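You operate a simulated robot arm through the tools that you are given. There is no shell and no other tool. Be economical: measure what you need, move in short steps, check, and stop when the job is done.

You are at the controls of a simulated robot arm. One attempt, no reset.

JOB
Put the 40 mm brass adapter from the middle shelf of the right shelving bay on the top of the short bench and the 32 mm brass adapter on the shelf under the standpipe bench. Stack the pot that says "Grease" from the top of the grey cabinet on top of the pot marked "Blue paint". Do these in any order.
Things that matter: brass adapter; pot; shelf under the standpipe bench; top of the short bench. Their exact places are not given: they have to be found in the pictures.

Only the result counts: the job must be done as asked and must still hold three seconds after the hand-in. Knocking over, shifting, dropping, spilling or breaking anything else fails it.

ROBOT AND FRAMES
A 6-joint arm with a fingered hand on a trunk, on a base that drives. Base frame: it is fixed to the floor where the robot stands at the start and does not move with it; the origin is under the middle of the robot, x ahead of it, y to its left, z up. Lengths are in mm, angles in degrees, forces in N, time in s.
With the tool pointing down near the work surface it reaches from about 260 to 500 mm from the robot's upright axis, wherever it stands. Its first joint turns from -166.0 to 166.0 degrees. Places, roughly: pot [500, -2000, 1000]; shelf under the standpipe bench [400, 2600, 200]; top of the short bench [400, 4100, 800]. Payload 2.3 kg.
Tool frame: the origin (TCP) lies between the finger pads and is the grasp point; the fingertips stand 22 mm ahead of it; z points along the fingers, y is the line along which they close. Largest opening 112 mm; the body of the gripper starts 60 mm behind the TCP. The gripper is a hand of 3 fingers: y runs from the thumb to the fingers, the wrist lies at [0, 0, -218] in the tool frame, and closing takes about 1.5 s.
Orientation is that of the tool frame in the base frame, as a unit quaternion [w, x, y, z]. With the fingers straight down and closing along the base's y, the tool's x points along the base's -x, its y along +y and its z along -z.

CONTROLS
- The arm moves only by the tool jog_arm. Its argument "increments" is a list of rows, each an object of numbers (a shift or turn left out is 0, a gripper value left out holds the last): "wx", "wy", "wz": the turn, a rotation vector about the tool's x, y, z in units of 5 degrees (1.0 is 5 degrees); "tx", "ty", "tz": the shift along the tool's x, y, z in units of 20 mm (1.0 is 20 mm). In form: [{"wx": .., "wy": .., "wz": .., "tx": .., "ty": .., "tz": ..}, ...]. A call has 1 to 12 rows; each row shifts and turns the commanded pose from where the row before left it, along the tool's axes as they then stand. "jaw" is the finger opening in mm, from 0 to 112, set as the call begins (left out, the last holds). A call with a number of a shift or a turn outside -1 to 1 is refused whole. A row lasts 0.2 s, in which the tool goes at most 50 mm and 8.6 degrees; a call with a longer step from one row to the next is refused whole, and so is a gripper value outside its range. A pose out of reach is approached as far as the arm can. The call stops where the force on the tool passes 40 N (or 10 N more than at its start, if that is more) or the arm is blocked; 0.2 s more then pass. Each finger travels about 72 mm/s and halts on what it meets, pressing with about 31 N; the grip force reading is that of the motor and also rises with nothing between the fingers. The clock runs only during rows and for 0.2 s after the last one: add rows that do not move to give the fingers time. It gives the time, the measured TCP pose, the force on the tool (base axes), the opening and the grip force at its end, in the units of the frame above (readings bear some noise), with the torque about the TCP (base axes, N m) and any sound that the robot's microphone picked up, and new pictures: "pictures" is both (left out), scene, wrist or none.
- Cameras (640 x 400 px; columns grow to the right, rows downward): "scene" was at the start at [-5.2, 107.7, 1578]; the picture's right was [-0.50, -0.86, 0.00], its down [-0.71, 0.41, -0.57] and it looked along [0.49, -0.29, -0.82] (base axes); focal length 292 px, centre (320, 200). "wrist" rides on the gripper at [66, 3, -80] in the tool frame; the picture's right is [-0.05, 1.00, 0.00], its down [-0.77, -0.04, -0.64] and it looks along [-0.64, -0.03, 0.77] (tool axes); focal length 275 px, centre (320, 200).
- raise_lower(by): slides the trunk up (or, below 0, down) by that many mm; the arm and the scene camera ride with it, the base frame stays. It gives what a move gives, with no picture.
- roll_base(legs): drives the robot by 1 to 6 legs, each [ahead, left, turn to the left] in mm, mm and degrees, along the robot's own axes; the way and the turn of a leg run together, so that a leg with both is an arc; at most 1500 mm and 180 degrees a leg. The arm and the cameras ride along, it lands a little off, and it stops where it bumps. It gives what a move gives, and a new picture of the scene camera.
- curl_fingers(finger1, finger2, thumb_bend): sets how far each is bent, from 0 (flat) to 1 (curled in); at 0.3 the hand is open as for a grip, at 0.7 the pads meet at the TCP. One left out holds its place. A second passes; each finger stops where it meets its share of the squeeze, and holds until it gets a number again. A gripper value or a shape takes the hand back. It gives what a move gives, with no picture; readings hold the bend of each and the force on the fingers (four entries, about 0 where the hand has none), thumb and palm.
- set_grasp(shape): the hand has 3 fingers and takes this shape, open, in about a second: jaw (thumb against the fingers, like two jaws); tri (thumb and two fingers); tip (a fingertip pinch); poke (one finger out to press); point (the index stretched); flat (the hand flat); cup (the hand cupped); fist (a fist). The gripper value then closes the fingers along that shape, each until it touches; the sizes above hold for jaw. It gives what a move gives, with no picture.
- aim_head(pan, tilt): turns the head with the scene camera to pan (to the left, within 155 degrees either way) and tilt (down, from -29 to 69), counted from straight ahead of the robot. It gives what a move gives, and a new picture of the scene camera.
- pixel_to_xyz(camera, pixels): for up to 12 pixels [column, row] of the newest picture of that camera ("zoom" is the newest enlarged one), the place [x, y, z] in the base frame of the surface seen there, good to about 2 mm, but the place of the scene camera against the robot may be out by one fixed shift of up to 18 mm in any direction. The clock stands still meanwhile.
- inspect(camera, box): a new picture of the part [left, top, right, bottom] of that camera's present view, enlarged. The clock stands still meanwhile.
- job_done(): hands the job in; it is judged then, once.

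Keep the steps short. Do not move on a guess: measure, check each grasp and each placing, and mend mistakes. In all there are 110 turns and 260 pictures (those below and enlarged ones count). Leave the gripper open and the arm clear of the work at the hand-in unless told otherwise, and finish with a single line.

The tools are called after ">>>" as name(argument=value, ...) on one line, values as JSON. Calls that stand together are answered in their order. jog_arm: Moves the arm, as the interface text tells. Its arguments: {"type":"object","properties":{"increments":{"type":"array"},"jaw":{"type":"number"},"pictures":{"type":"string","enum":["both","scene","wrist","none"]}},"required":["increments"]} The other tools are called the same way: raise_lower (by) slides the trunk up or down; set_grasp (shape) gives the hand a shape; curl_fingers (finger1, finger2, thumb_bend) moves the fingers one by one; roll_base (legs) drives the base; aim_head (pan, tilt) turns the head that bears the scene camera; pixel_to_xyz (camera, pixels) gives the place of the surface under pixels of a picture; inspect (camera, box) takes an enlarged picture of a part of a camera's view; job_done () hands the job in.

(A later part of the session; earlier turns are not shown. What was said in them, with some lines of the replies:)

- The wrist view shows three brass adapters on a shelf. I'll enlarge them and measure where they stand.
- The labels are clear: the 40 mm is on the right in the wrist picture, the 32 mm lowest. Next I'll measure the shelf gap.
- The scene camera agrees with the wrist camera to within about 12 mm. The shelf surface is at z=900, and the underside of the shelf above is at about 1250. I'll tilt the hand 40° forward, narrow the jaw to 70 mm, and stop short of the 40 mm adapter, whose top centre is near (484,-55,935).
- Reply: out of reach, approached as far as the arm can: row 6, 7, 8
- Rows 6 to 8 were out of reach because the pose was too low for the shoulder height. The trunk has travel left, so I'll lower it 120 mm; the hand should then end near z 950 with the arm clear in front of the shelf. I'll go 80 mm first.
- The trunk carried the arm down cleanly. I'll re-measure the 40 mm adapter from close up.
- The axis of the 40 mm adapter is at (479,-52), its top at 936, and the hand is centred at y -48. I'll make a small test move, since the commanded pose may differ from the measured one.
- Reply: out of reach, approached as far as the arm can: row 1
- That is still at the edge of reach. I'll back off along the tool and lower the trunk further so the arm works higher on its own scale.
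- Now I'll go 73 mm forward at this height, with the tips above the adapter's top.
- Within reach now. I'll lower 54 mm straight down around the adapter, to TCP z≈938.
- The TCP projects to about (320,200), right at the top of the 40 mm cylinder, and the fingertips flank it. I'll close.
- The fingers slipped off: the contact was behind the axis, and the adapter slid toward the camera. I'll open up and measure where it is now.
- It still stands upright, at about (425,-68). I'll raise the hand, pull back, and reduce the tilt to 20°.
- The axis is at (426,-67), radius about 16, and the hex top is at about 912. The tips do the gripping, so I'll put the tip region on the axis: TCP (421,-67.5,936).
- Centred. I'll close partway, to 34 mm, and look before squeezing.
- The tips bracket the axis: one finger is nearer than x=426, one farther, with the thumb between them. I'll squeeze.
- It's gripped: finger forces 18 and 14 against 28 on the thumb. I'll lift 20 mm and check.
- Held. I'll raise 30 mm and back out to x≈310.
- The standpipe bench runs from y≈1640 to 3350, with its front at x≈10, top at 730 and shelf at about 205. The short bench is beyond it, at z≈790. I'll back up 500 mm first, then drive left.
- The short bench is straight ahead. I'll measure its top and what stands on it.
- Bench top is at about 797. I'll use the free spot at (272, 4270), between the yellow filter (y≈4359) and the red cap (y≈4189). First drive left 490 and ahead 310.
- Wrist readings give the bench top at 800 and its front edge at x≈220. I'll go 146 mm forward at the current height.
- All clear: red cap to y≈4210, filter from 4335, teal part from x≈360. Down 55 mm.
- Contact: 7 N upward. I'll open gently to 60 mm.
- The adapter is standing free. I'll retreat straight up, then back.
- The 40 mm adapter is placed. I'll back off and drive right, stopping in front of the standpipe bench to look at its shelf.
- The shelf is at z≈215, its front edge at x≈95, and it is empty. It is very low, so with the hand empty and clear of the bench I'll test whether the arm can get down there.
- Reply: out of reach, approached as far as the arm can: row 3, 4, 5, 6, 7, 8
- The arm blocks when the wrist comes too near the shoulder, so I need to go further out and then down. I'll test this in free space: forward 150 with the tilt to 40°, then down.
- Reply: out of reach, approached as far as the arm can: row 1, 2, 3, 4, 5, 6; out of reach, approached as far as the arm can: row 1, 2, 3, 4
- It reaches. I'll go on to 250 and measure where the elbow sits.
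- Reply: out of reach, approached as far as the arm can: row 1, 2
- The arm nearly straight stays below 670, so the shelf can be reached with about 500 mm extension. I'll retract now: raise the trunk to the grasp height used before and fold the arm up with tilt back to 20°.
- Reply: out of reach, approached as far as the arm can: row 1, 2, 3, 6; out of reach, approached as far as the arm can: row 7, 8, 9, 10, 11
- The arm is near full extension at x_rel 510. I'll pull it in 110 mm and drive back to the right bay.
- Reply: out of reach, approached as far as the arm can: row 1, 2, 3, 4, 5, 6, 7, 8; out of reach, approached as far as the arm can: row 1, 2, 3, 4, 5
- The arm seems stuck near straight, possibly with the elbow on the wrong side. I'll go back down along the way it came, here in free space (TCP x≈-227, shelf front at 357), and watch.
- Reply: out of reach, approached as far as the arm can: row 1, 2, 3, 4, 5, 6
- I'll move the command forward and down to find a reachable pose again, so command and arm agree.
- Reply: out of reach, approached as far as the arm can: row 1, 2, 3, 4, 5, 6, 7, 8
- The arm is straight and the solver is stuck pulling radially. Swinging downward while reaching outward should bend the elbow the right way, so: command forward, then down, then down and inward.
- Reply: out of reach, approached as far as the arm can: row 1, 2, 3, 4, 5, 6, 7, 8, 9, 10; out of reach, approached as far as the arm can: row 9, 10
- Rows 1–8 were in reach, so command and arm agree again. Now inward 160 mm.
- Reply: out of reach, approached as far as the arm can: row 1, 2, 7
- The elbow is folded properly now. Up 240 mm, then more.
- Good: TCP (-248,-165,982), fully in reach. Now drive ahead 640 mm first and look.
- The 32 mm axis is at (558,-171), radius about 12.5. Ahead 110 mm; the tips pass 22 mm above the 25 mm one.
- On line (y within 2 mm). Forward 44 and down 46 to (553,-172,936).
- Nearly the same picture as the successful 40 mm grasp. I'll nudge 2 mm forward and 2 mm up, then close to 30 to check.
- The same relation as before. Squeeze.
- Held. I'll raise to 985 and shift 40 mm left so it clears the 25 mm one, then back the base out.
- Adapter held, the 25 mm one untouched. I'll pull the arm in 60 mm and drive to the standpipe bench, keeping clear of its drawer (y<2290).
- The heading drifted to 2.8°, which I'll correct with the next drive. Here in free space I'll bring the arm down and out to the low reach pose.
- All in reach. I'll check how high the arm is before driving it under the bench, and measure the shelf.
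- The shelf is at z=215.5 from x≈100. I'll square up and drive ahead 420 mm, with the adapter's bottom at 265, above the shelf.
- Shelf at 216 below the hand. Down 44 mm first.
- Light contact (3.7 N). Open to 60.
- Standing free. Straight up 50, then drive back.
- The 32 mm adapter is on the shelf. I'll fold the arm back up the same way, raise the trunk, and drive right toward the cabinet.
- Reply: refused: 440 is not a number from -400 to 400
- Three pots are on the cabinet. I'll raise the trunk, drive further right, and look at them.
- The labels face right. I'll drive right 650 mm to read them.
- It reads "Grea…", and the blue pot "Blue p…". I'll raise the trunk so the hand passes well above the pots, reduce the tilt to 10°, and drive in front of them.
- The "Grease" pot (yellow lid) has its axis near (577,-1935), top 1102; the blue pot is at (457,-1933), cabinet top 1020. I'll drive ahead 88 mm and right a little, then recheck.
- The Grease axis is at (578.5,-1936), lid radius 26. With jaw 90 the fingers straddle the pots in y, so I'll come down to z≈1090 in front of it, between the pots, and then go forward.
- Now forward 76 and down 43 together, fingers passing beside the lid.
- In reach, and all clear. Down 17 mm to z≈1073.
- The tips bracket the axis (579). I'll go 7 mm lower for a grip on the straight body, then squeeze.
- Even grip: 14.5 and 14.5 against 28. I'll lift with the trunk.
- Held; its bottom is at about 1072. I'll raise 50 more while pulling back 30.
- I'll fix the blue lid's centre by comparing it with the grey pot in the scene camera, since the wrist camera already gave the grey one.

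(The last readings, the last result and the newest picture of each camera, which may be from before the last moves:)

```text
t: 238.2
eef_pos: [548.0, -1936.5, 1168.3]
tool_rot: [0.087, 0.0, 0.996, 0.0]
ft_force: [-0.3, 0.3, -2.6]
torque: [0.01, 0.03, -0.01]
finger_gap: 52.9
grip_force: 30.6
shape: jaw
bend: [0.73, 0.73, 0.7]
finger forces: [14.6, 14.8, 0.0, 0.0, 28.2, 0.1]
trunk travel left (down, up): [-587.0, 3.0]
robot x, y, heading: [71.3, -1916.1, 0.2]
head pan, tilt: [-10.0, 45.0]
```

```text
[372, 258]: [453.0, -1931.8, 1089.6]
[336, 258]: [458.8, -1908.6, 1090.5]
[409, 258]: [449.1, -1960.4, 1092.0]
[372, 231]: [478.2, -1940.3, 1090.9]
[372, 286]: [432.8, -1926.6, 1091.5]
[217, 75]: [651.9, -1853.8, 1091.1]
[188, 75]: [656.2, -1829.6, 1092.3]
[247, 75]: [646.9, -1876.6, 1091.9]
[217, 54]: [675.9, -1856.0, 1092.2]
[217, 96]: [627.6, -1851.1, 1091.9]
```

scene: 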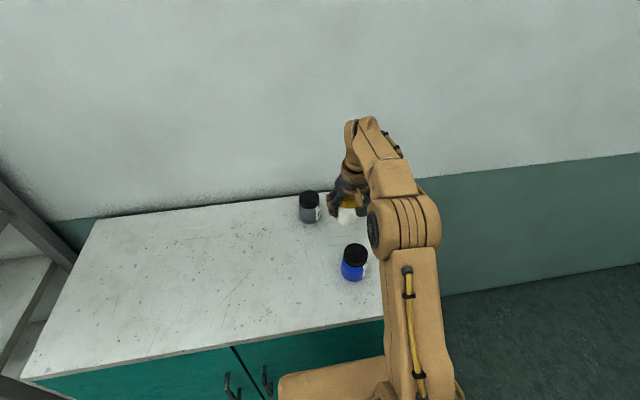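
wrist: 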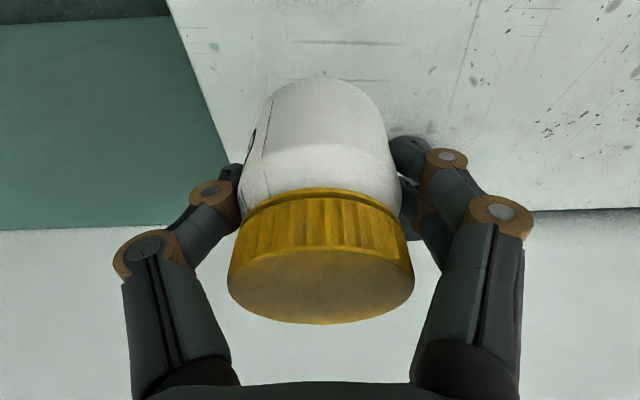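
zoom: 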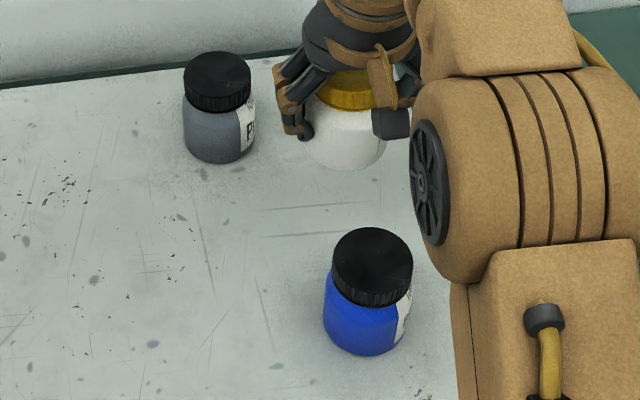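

The two estimates of the blue lid disagree by about 7 mm in x. I'll shift the hand aside, at a height above everything, so the wrist camera sees the blue pot directly.

>>> jog_arm(increments=[{"tz": -0.145, "tx": 0.82, "ty": 1}, {"tz": -0.145, "tx": 0.82, "ty": 1}, {"tz": -0.145, "tx": 0.82, "ty": 1}, {"tz": -0.145, "tx": 0.82, "ty": 1}, {"tz": -0.145, "tx": 0.82, "ty": 1}, {"tz": -0.145, "tx": 0.82, "ty": 1}, {}], pictures="wrist")

>>> inspect(camera="wrist", box=[0, 40, 240, 190])

```text
t: 239.8
eef_pos: [448.1, -1815.1, 1167.5]
tool_rot: [0.088, 0.0, 0.996, 0.0]
ft_force: [-0.5, -0.6, -1.1]
torque: [0.0, 0.04, 0.02]
finger_gap: 53.0
grip_force: 31.0
shape: jaw
bend: [0.73, 0.73, 0.7]
finger forces: [14.9, 15.0, 0.1, 0.0, 28.2, 0.0]
trunk travel left (down, up): [-587.0, 3.0]
robot x, y, heading: [71.4, -1912.1, 0.1]
head pan, tilt: [-10.0, 45.0]
```

wrist: 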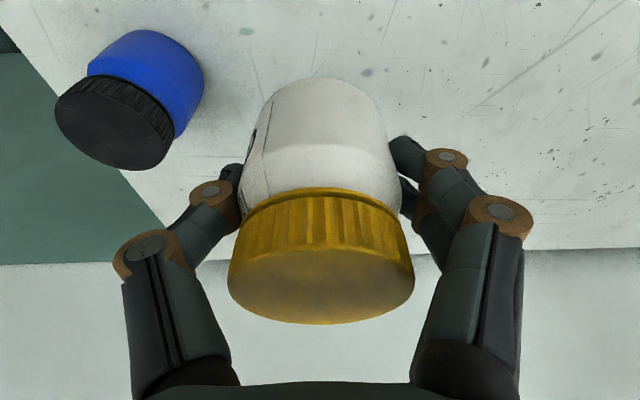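

```text
2.67 times, centred on (120, 115) of wrist
```

zoom: 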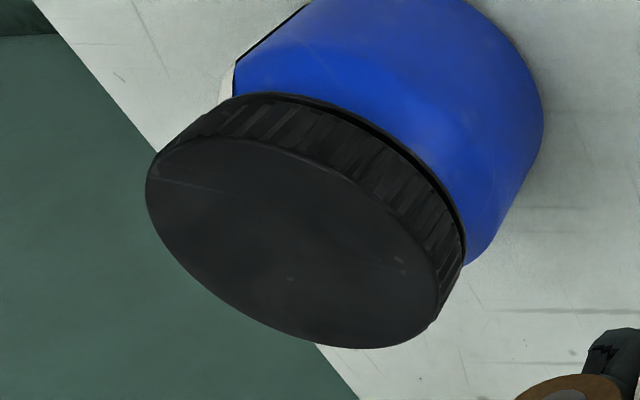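

>>> pixel_to_xyz(camera="zoom", pixels=[[150, 190], [195, 145], [270, 150], [350, 190], [415, 245], [436, 290], [428, 325], [370, 345], [280, 320], [200, 265], [295, 245]])

>>> pixel_to_xyz(camera="wrist", pixels=[[320, 315], [320, 252], [232, 280], [410, 280], [320, 285], [320, 150], [260, 150], [380, 150], [320, 85]])

```text
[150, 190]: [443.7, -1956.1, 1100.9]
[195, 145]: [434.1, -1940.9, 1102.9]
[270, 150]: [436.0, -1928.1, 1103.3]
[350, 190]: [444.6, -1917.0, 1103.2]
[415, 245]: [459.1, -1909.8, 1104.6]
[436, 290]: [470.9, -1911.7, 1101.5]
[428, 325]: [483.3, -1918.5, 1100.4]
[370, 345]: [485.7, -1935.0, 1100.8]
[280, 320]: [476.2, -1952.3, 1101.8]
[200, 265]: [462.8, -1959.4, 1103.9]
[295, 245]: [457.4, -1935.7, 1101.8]
```

```text
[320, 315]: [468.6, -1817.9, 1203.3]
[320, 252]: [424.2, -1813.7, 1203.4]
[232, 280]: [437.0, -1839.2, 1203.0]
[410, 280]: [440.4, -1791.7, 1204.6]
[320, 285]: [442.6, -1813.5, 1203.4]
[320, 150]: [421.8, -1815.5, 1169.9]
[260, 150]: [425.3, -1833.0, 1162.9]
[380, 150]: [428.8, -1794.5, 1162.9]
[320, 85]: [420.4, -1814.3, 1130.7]
```

The blue lid is a circle of centre (460,-1935), top 1102.5. The held pot's axis is at TCP+(1,0), bottom at 1120.8. I'll move over it at TCP (459,-1934.6).

>>> jog_arm(increments=[{"tz": 0.0155, "tx": -0.088, "ty": -0.996}, {"tz": 0.0155, "tx": -0.088, "ty": -0.996}, {"tz": 0.0155, "tx": -0.088, "ty": -0.996}, {"tz": 0.0155, "tx": -0.088, "ty": -0.996}, {"tz": 0.0155, "tx": -0.088, "ty": -0.996}, {"tz": 0.0155, "tx": -0.088, "ty": -0.996}, {}, {}], pictures="both")

```text
t: 241.6
eef_pos: [458.5, -1935.6, 1166.6]
tool_rot: [0.087, 0.001, 0.996, -0.001]
ft_force: [0.6, 0.3, -1.9]
torque: [-0.01, 0.02, -0.02]
finger_gap: 52.8
grip_force: 31.0
shape: jaw
bend: [0.73, 0.73, 0.7]
finger forces: [15.1, 15.1, 0.0, 0.0, 28.3, 0.0]
trunk travel left (down, up): [-587.0, 3.0]
robot x, y, heading: [69.4, -1912.3, -0.1]
head pan, tilt: [-10.0, 45.0]
```

scene: 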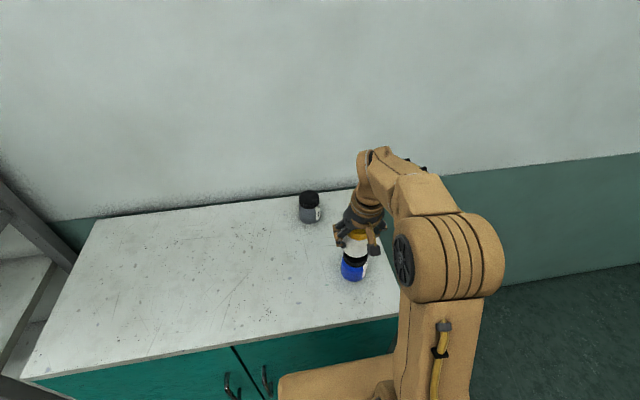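
wrist: 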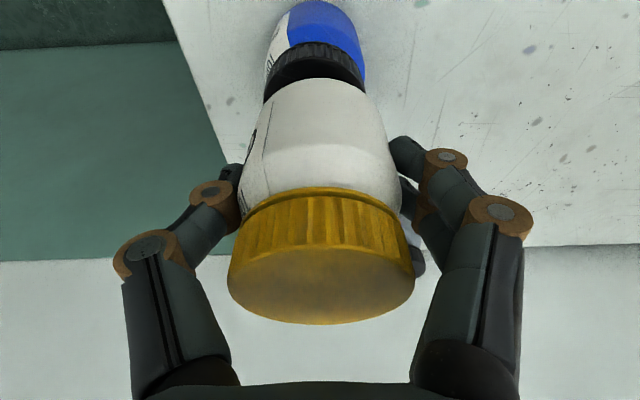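

Aligned over the blue pot. Down 12 mm, then in small steps until contact.

>>> jog_arm(increments=[{"tz": 0.3, "tx": 0.053}, {"tz": 0.3, "tx": 0.053}, {}], pictures="none")

>>> jog_arm(increments=[{"tz": 0.1, "tx": 0.018}, {"tz": 0.06, "tx": 0.011}, {}], pictures="wrist")

```text
t: 242.4
eef_pos: [459.5, -1934.6, 1156.1]
tool_rot: [0.087, 0.001, 0.996, 0.0]
ft_force: [0.4, 0.3, -1.4]
torque: [0.02, -0.02, 0.01]
finger_gap: 53.0
grip_force: 30.8
shape: jaw
bend: [0.73, 0.73, 0.7]
finger forces: [15.1, 15.1, 0.0, 0.0, 28.3, 0.0]
trunk travel left (down, up): [-587.0, 3.0]
robot x, y, heading: [73.4, -1913.9, 0.3]
head pan, tilt: [-10.0, 45.0]
```

```text
t: 243.2
eef_pos: [458.3, -1934.8, 1154.0]
tool_rot: [0.087, 0.0, 0.996, 0.0]
ft_force: [0.2, 1.2, -0.6]
torque: [-0.02, 0.02, -0.01]
finger_gap: 53.3
grip_force: 31.2
shape: jaw
bend: [0.73, 0.73, 0.7]
finger forces: [15.1, 15.2, 0.0, 0.0, 28.2, 0.0]
trunk travel left (down, up): [-587.0, 3.0]
robot x, y, heading: [67.5, -1912.4, 0.1]
head pan, tilt: [-10.0, 45.0]
```

wrist: 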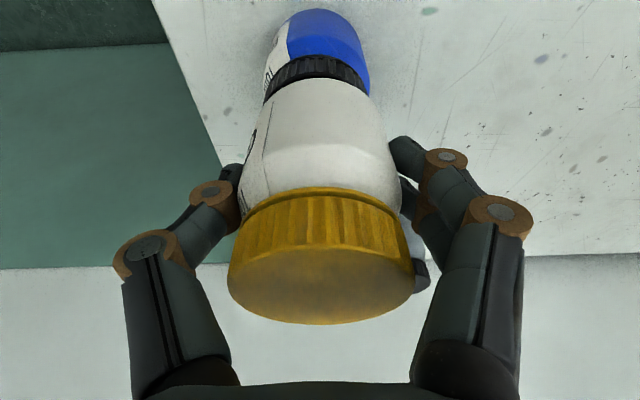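

>>> jog_arm(increments=[{"tz": 0.06, "tx": 0.011}, {"tz": 0.06, "tx": 0.011}, {"tz": 0.05, "tx": 0.009}, {}], pictures="none")

```text
t: 244.2
eef_pos: [458.7, -1934.5, 1148.9]
tool_rot: [0.087, 0.001, 0.996, -0.001]
ft_force: [0.2, 0.3, -1.3]
torque: [0.02, 0.01, 0.03]
finger_gap: 52.8
grip_force: 31.2
shape: jaw
bend: [0.73, 0.73, 0.7]
finger forces: [15.2, 15.1, 0.0, 0.1, 28.4, 0.0]
trunk travel left (down, up): [-587.0, 3.0]
robot x, y, heading: [70.9, -1911.2, 0.2]
head pan, tilt: [-10.0, 45.0]
```

>>> jog_arm(increments=[{"tz": 0.04, "tx": 0.007}, {"tz": 0.03, "tx": 0.005}, {}], pictures="none")

```text
t: 245.0
eef_pos: [458.3, -1935.9, 1147.7]
tool_rot: [0.088, 0.0, 0.996, 0.0]
ft_force: [0.5, 0.1, -1.1]
torque: [0.01, 0.02, 0.01]
finger_gap: 52.8
grip_force: 31.5
shape: jaw
bend: [0.73, 0.73, 0.7]
finger forces: [15.3, 15.3, 0.0, 0.0, 28.5, 0.1]
trunk travel left (down, up): [-587.0, 3.0]
robot x, y, heading: [71.1, -1914.4, 0.1]
head pan, tilt: [-10.0, 45.0]
```

>>> jog_arm(increments=[{"tz": 0.04, "tx": 0.007}, {"tz": 0.04, "tx": 0.007}, {}], pictures="wrist")

```text
t: 245.8
eef_pos: [456.9, -1934.9, 1146.7]
tool_rot: [0.089, 0.001, 0.996, -0.001]
ft_force: [4.1, -0.2, 17.5]
torque: [0.04, -0.05, 0.02]
finger_gap: 52.6
grip_force: 30.7
shape: jaw
bend: [0.73, 0.73, 0.7]
finger forces: [16.5, 17.3, 0.1, 0.0, 31.3, 0.0]
trunk travel left (down, up): [-587.0, 3.0]
robot x, y, heading: [70.9, -1915.0, 0.4]
head pan, tilt: [-10.0, 45.0]
```

wrist: 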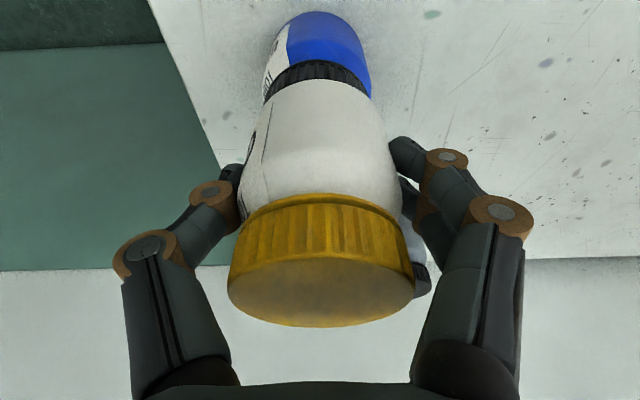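

Firm contact now (17 N). I'll ease off 0.8 mm, then open gently.

>>> jog_arm(increments=[{"tz": -0.04, "tx": -0.007}, {}], pictures="none")

>>> jog_arm(increments=[{}, {}, {}, {}, {}], jaw=72, pictures="wrist")

```text
t: 246.4
eef_pos: [457.5, -1935.2, 1147.5]
tool_rot: [0.088, 0.0, 0.996, 0.0]
ft_force: [3.6, 1.3, 16.4]
torque: [0.03, -0.04, 0.02]
finger_gap: 52.9
grip_force: 30.7
shape: jaw
bend: [0.73, 0.73, 0.7]
finger forces: [16.5, 17.1, 0.0, 0.1, 31.5, 0.0]
trunk travel left (down, up): [-587.0, 3.0]
robot x, y, heading: [66.5, -1916.1, 0.1]
head pan, tilt: [-10.0, 45.0]
```

```text
t: 247.6
eef_pos: [458.2, -1936.2, 1146.4]
tool_rot: [0.087, 0.001, 0.996, 0.0]
ft_force: [0.2, 0.3, -0.6]
torque: [-0.02, -0.02, 0.05]
finger_gap: 72.0
grip_force: 0.0
shape: jaw
bend: [0.7, 0.7, 0.68]
finger forces: [0.1, 0.1, 0.0, 0.1, 0.0, 0.0]
trunk travel left (down, up): [-587.0, 3.0]
robot x, y, heading: [72.2, -1912.9, 0.2]
head pan, tilt: [-10.0, 45.0]
```

wrist: 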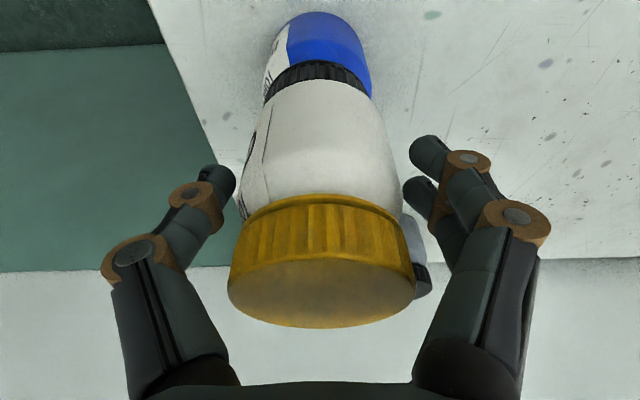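

Released and standing. I'll open wider, go straight up 90 mm, then drive back.

>>> jog_arm(increments=[{}, {}, {"tz": -0.6, "tx": -0.106}, {"tz": -0.8, "tx": -0.141}, {"tz": -0.9, "tx": -0.158}, {"tz": -0.9, "tx": -0.158}, {"tz": -0.9, "tx": -0.158}, {"tz": -0.5, "tx": -0.09}, {}], jaw=96, pictures="both")

```text
t: 249.6
eef_pos: [456.5, -1934.5, 1241.4]
tool_rot: [0.087, 0.0, 0.996, 0.0]
ft_force: [0.4, -0.1, -0.2]
torque: [0.03, -0.02, 0.04]
finger_gap: 95.8
grip_force: 0.1
shape: jaw
bend: [0.54, 0.54, 0.49]
finger forces: [0.1, 0.0, 0.0, 0.0, 0.0, 0.0]
trunk travel left (down, up): [-587.0, 3.0]
robot x, y, heading: [69.9, -1915.9, 0.1]
head pan, tilt: [-10.0, 45.0]
```

scene: 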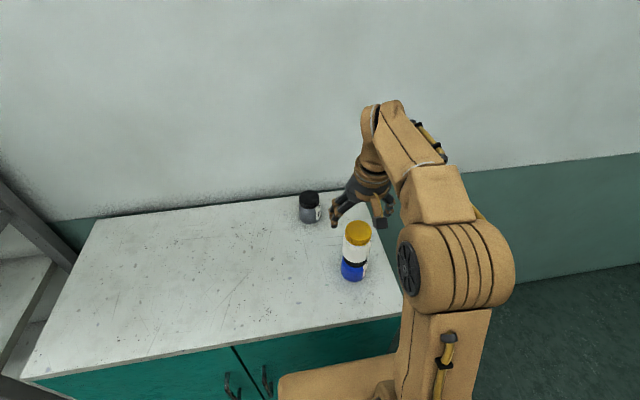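
wrist: 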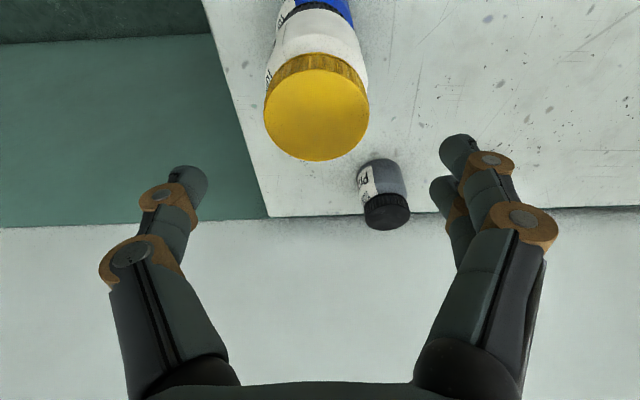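

The stack stands. I'll back away, then read the label in full from the right.

>>> roll_base(legs=[[-350, 0, 0], [0, -900, 0], [300, 0, 0]])

>>> aim_head(pan=52, tilt=22)

>>> inspect(camera="scene", box=[270, 120, 400, 220])

```text
t: 257.8
eef_pos: [405.3, -2822.9, 1243.0]
tool_rot: [0.087, -0.001, 0.996, 0.0]
ft_force: [0.6, 0.5, 0.0]
torque: [0.0, -0.03, 0.0]
finger_gap: 95.8
grip_force: 0.0
shape: jaw
bend: [0.54, 0.54, 0.49]
finger forces: [0.0, 0.1, 0.0, 0.0, 0.0, 0.0]
trunk travel left (down, up): [-587.0, 3.0]
robot x, y, heading: [17.5, -2804.9, 0.1]
head pan, tilt: [-10.0, 45.0]
```

scene: 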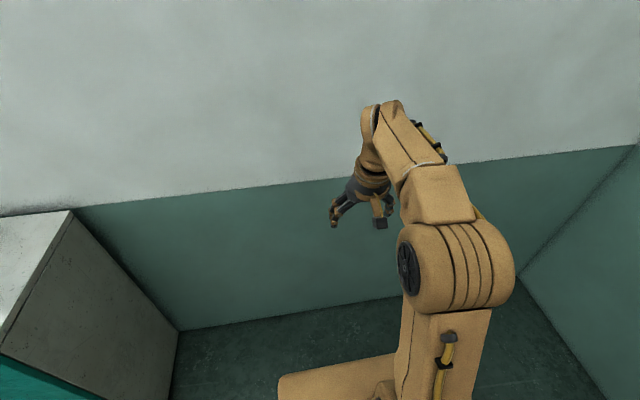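

```text
t: 259.1
eef_pos: [402.8, -2823.4, 1242.4]
tool_rot: [0.087, -0.001, 0.996, 0.0]
ft_force: [0.3, 0.8, -0.1]
torque: [0.02, 0.01, 0.0]
finger_gap: 95.7
grip_force: 0.1
shape: jaw
bend: [0.54, 0.54, 0.49]
finger forces: [0.1, 0.1, 0.0, 0.0, 0.0, 0.1]
trunk travel left (down, up): [-587.0, 3.0]
robot x, y, heading: [15.8, -2803.3, 0.3]
head pan, tilt: [52.0, 22.0]
```

scene: 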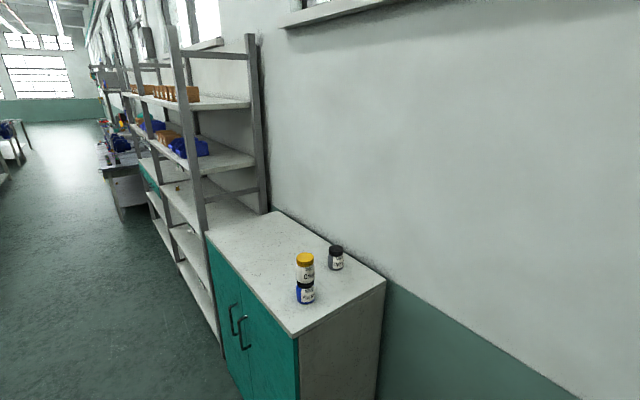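

```text
4.00 times, centred on (335, 170) of scene
```

zoom: 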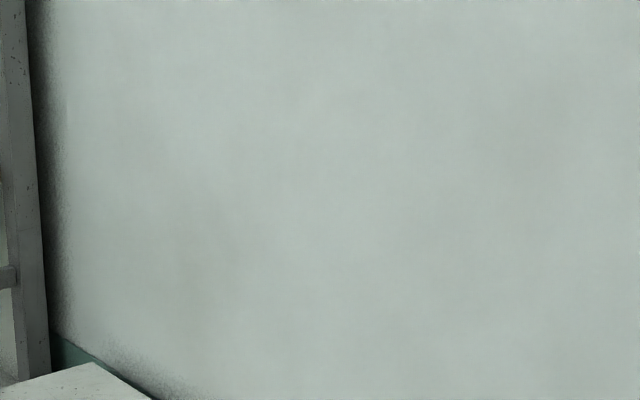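

>>> inspect(camera="scene", box=[280, 235, 360, 315])

```text
5.00 times, centred on (320, 275) of scene
```

zoom: 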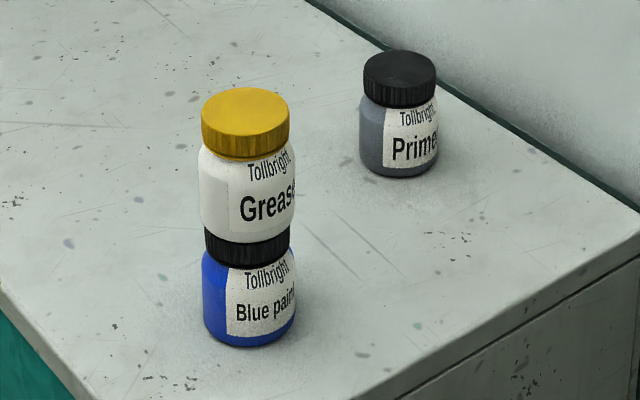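

"Grease" stands squarely on "Blue paint", both adapters are placed, and the gripper is open and clear. Handing in.

>>> job_done()

```text
The job is handed in.
```

Handed in: the 40 mm adapter is on the short bench, the 32 mm adapter is on the shelf under the standpipe bench, and the Grease pot is stacked on Blue paint; the first 40 mm grasp slipped and slid that adapter about 55 mm along its shelf before I regripped it.
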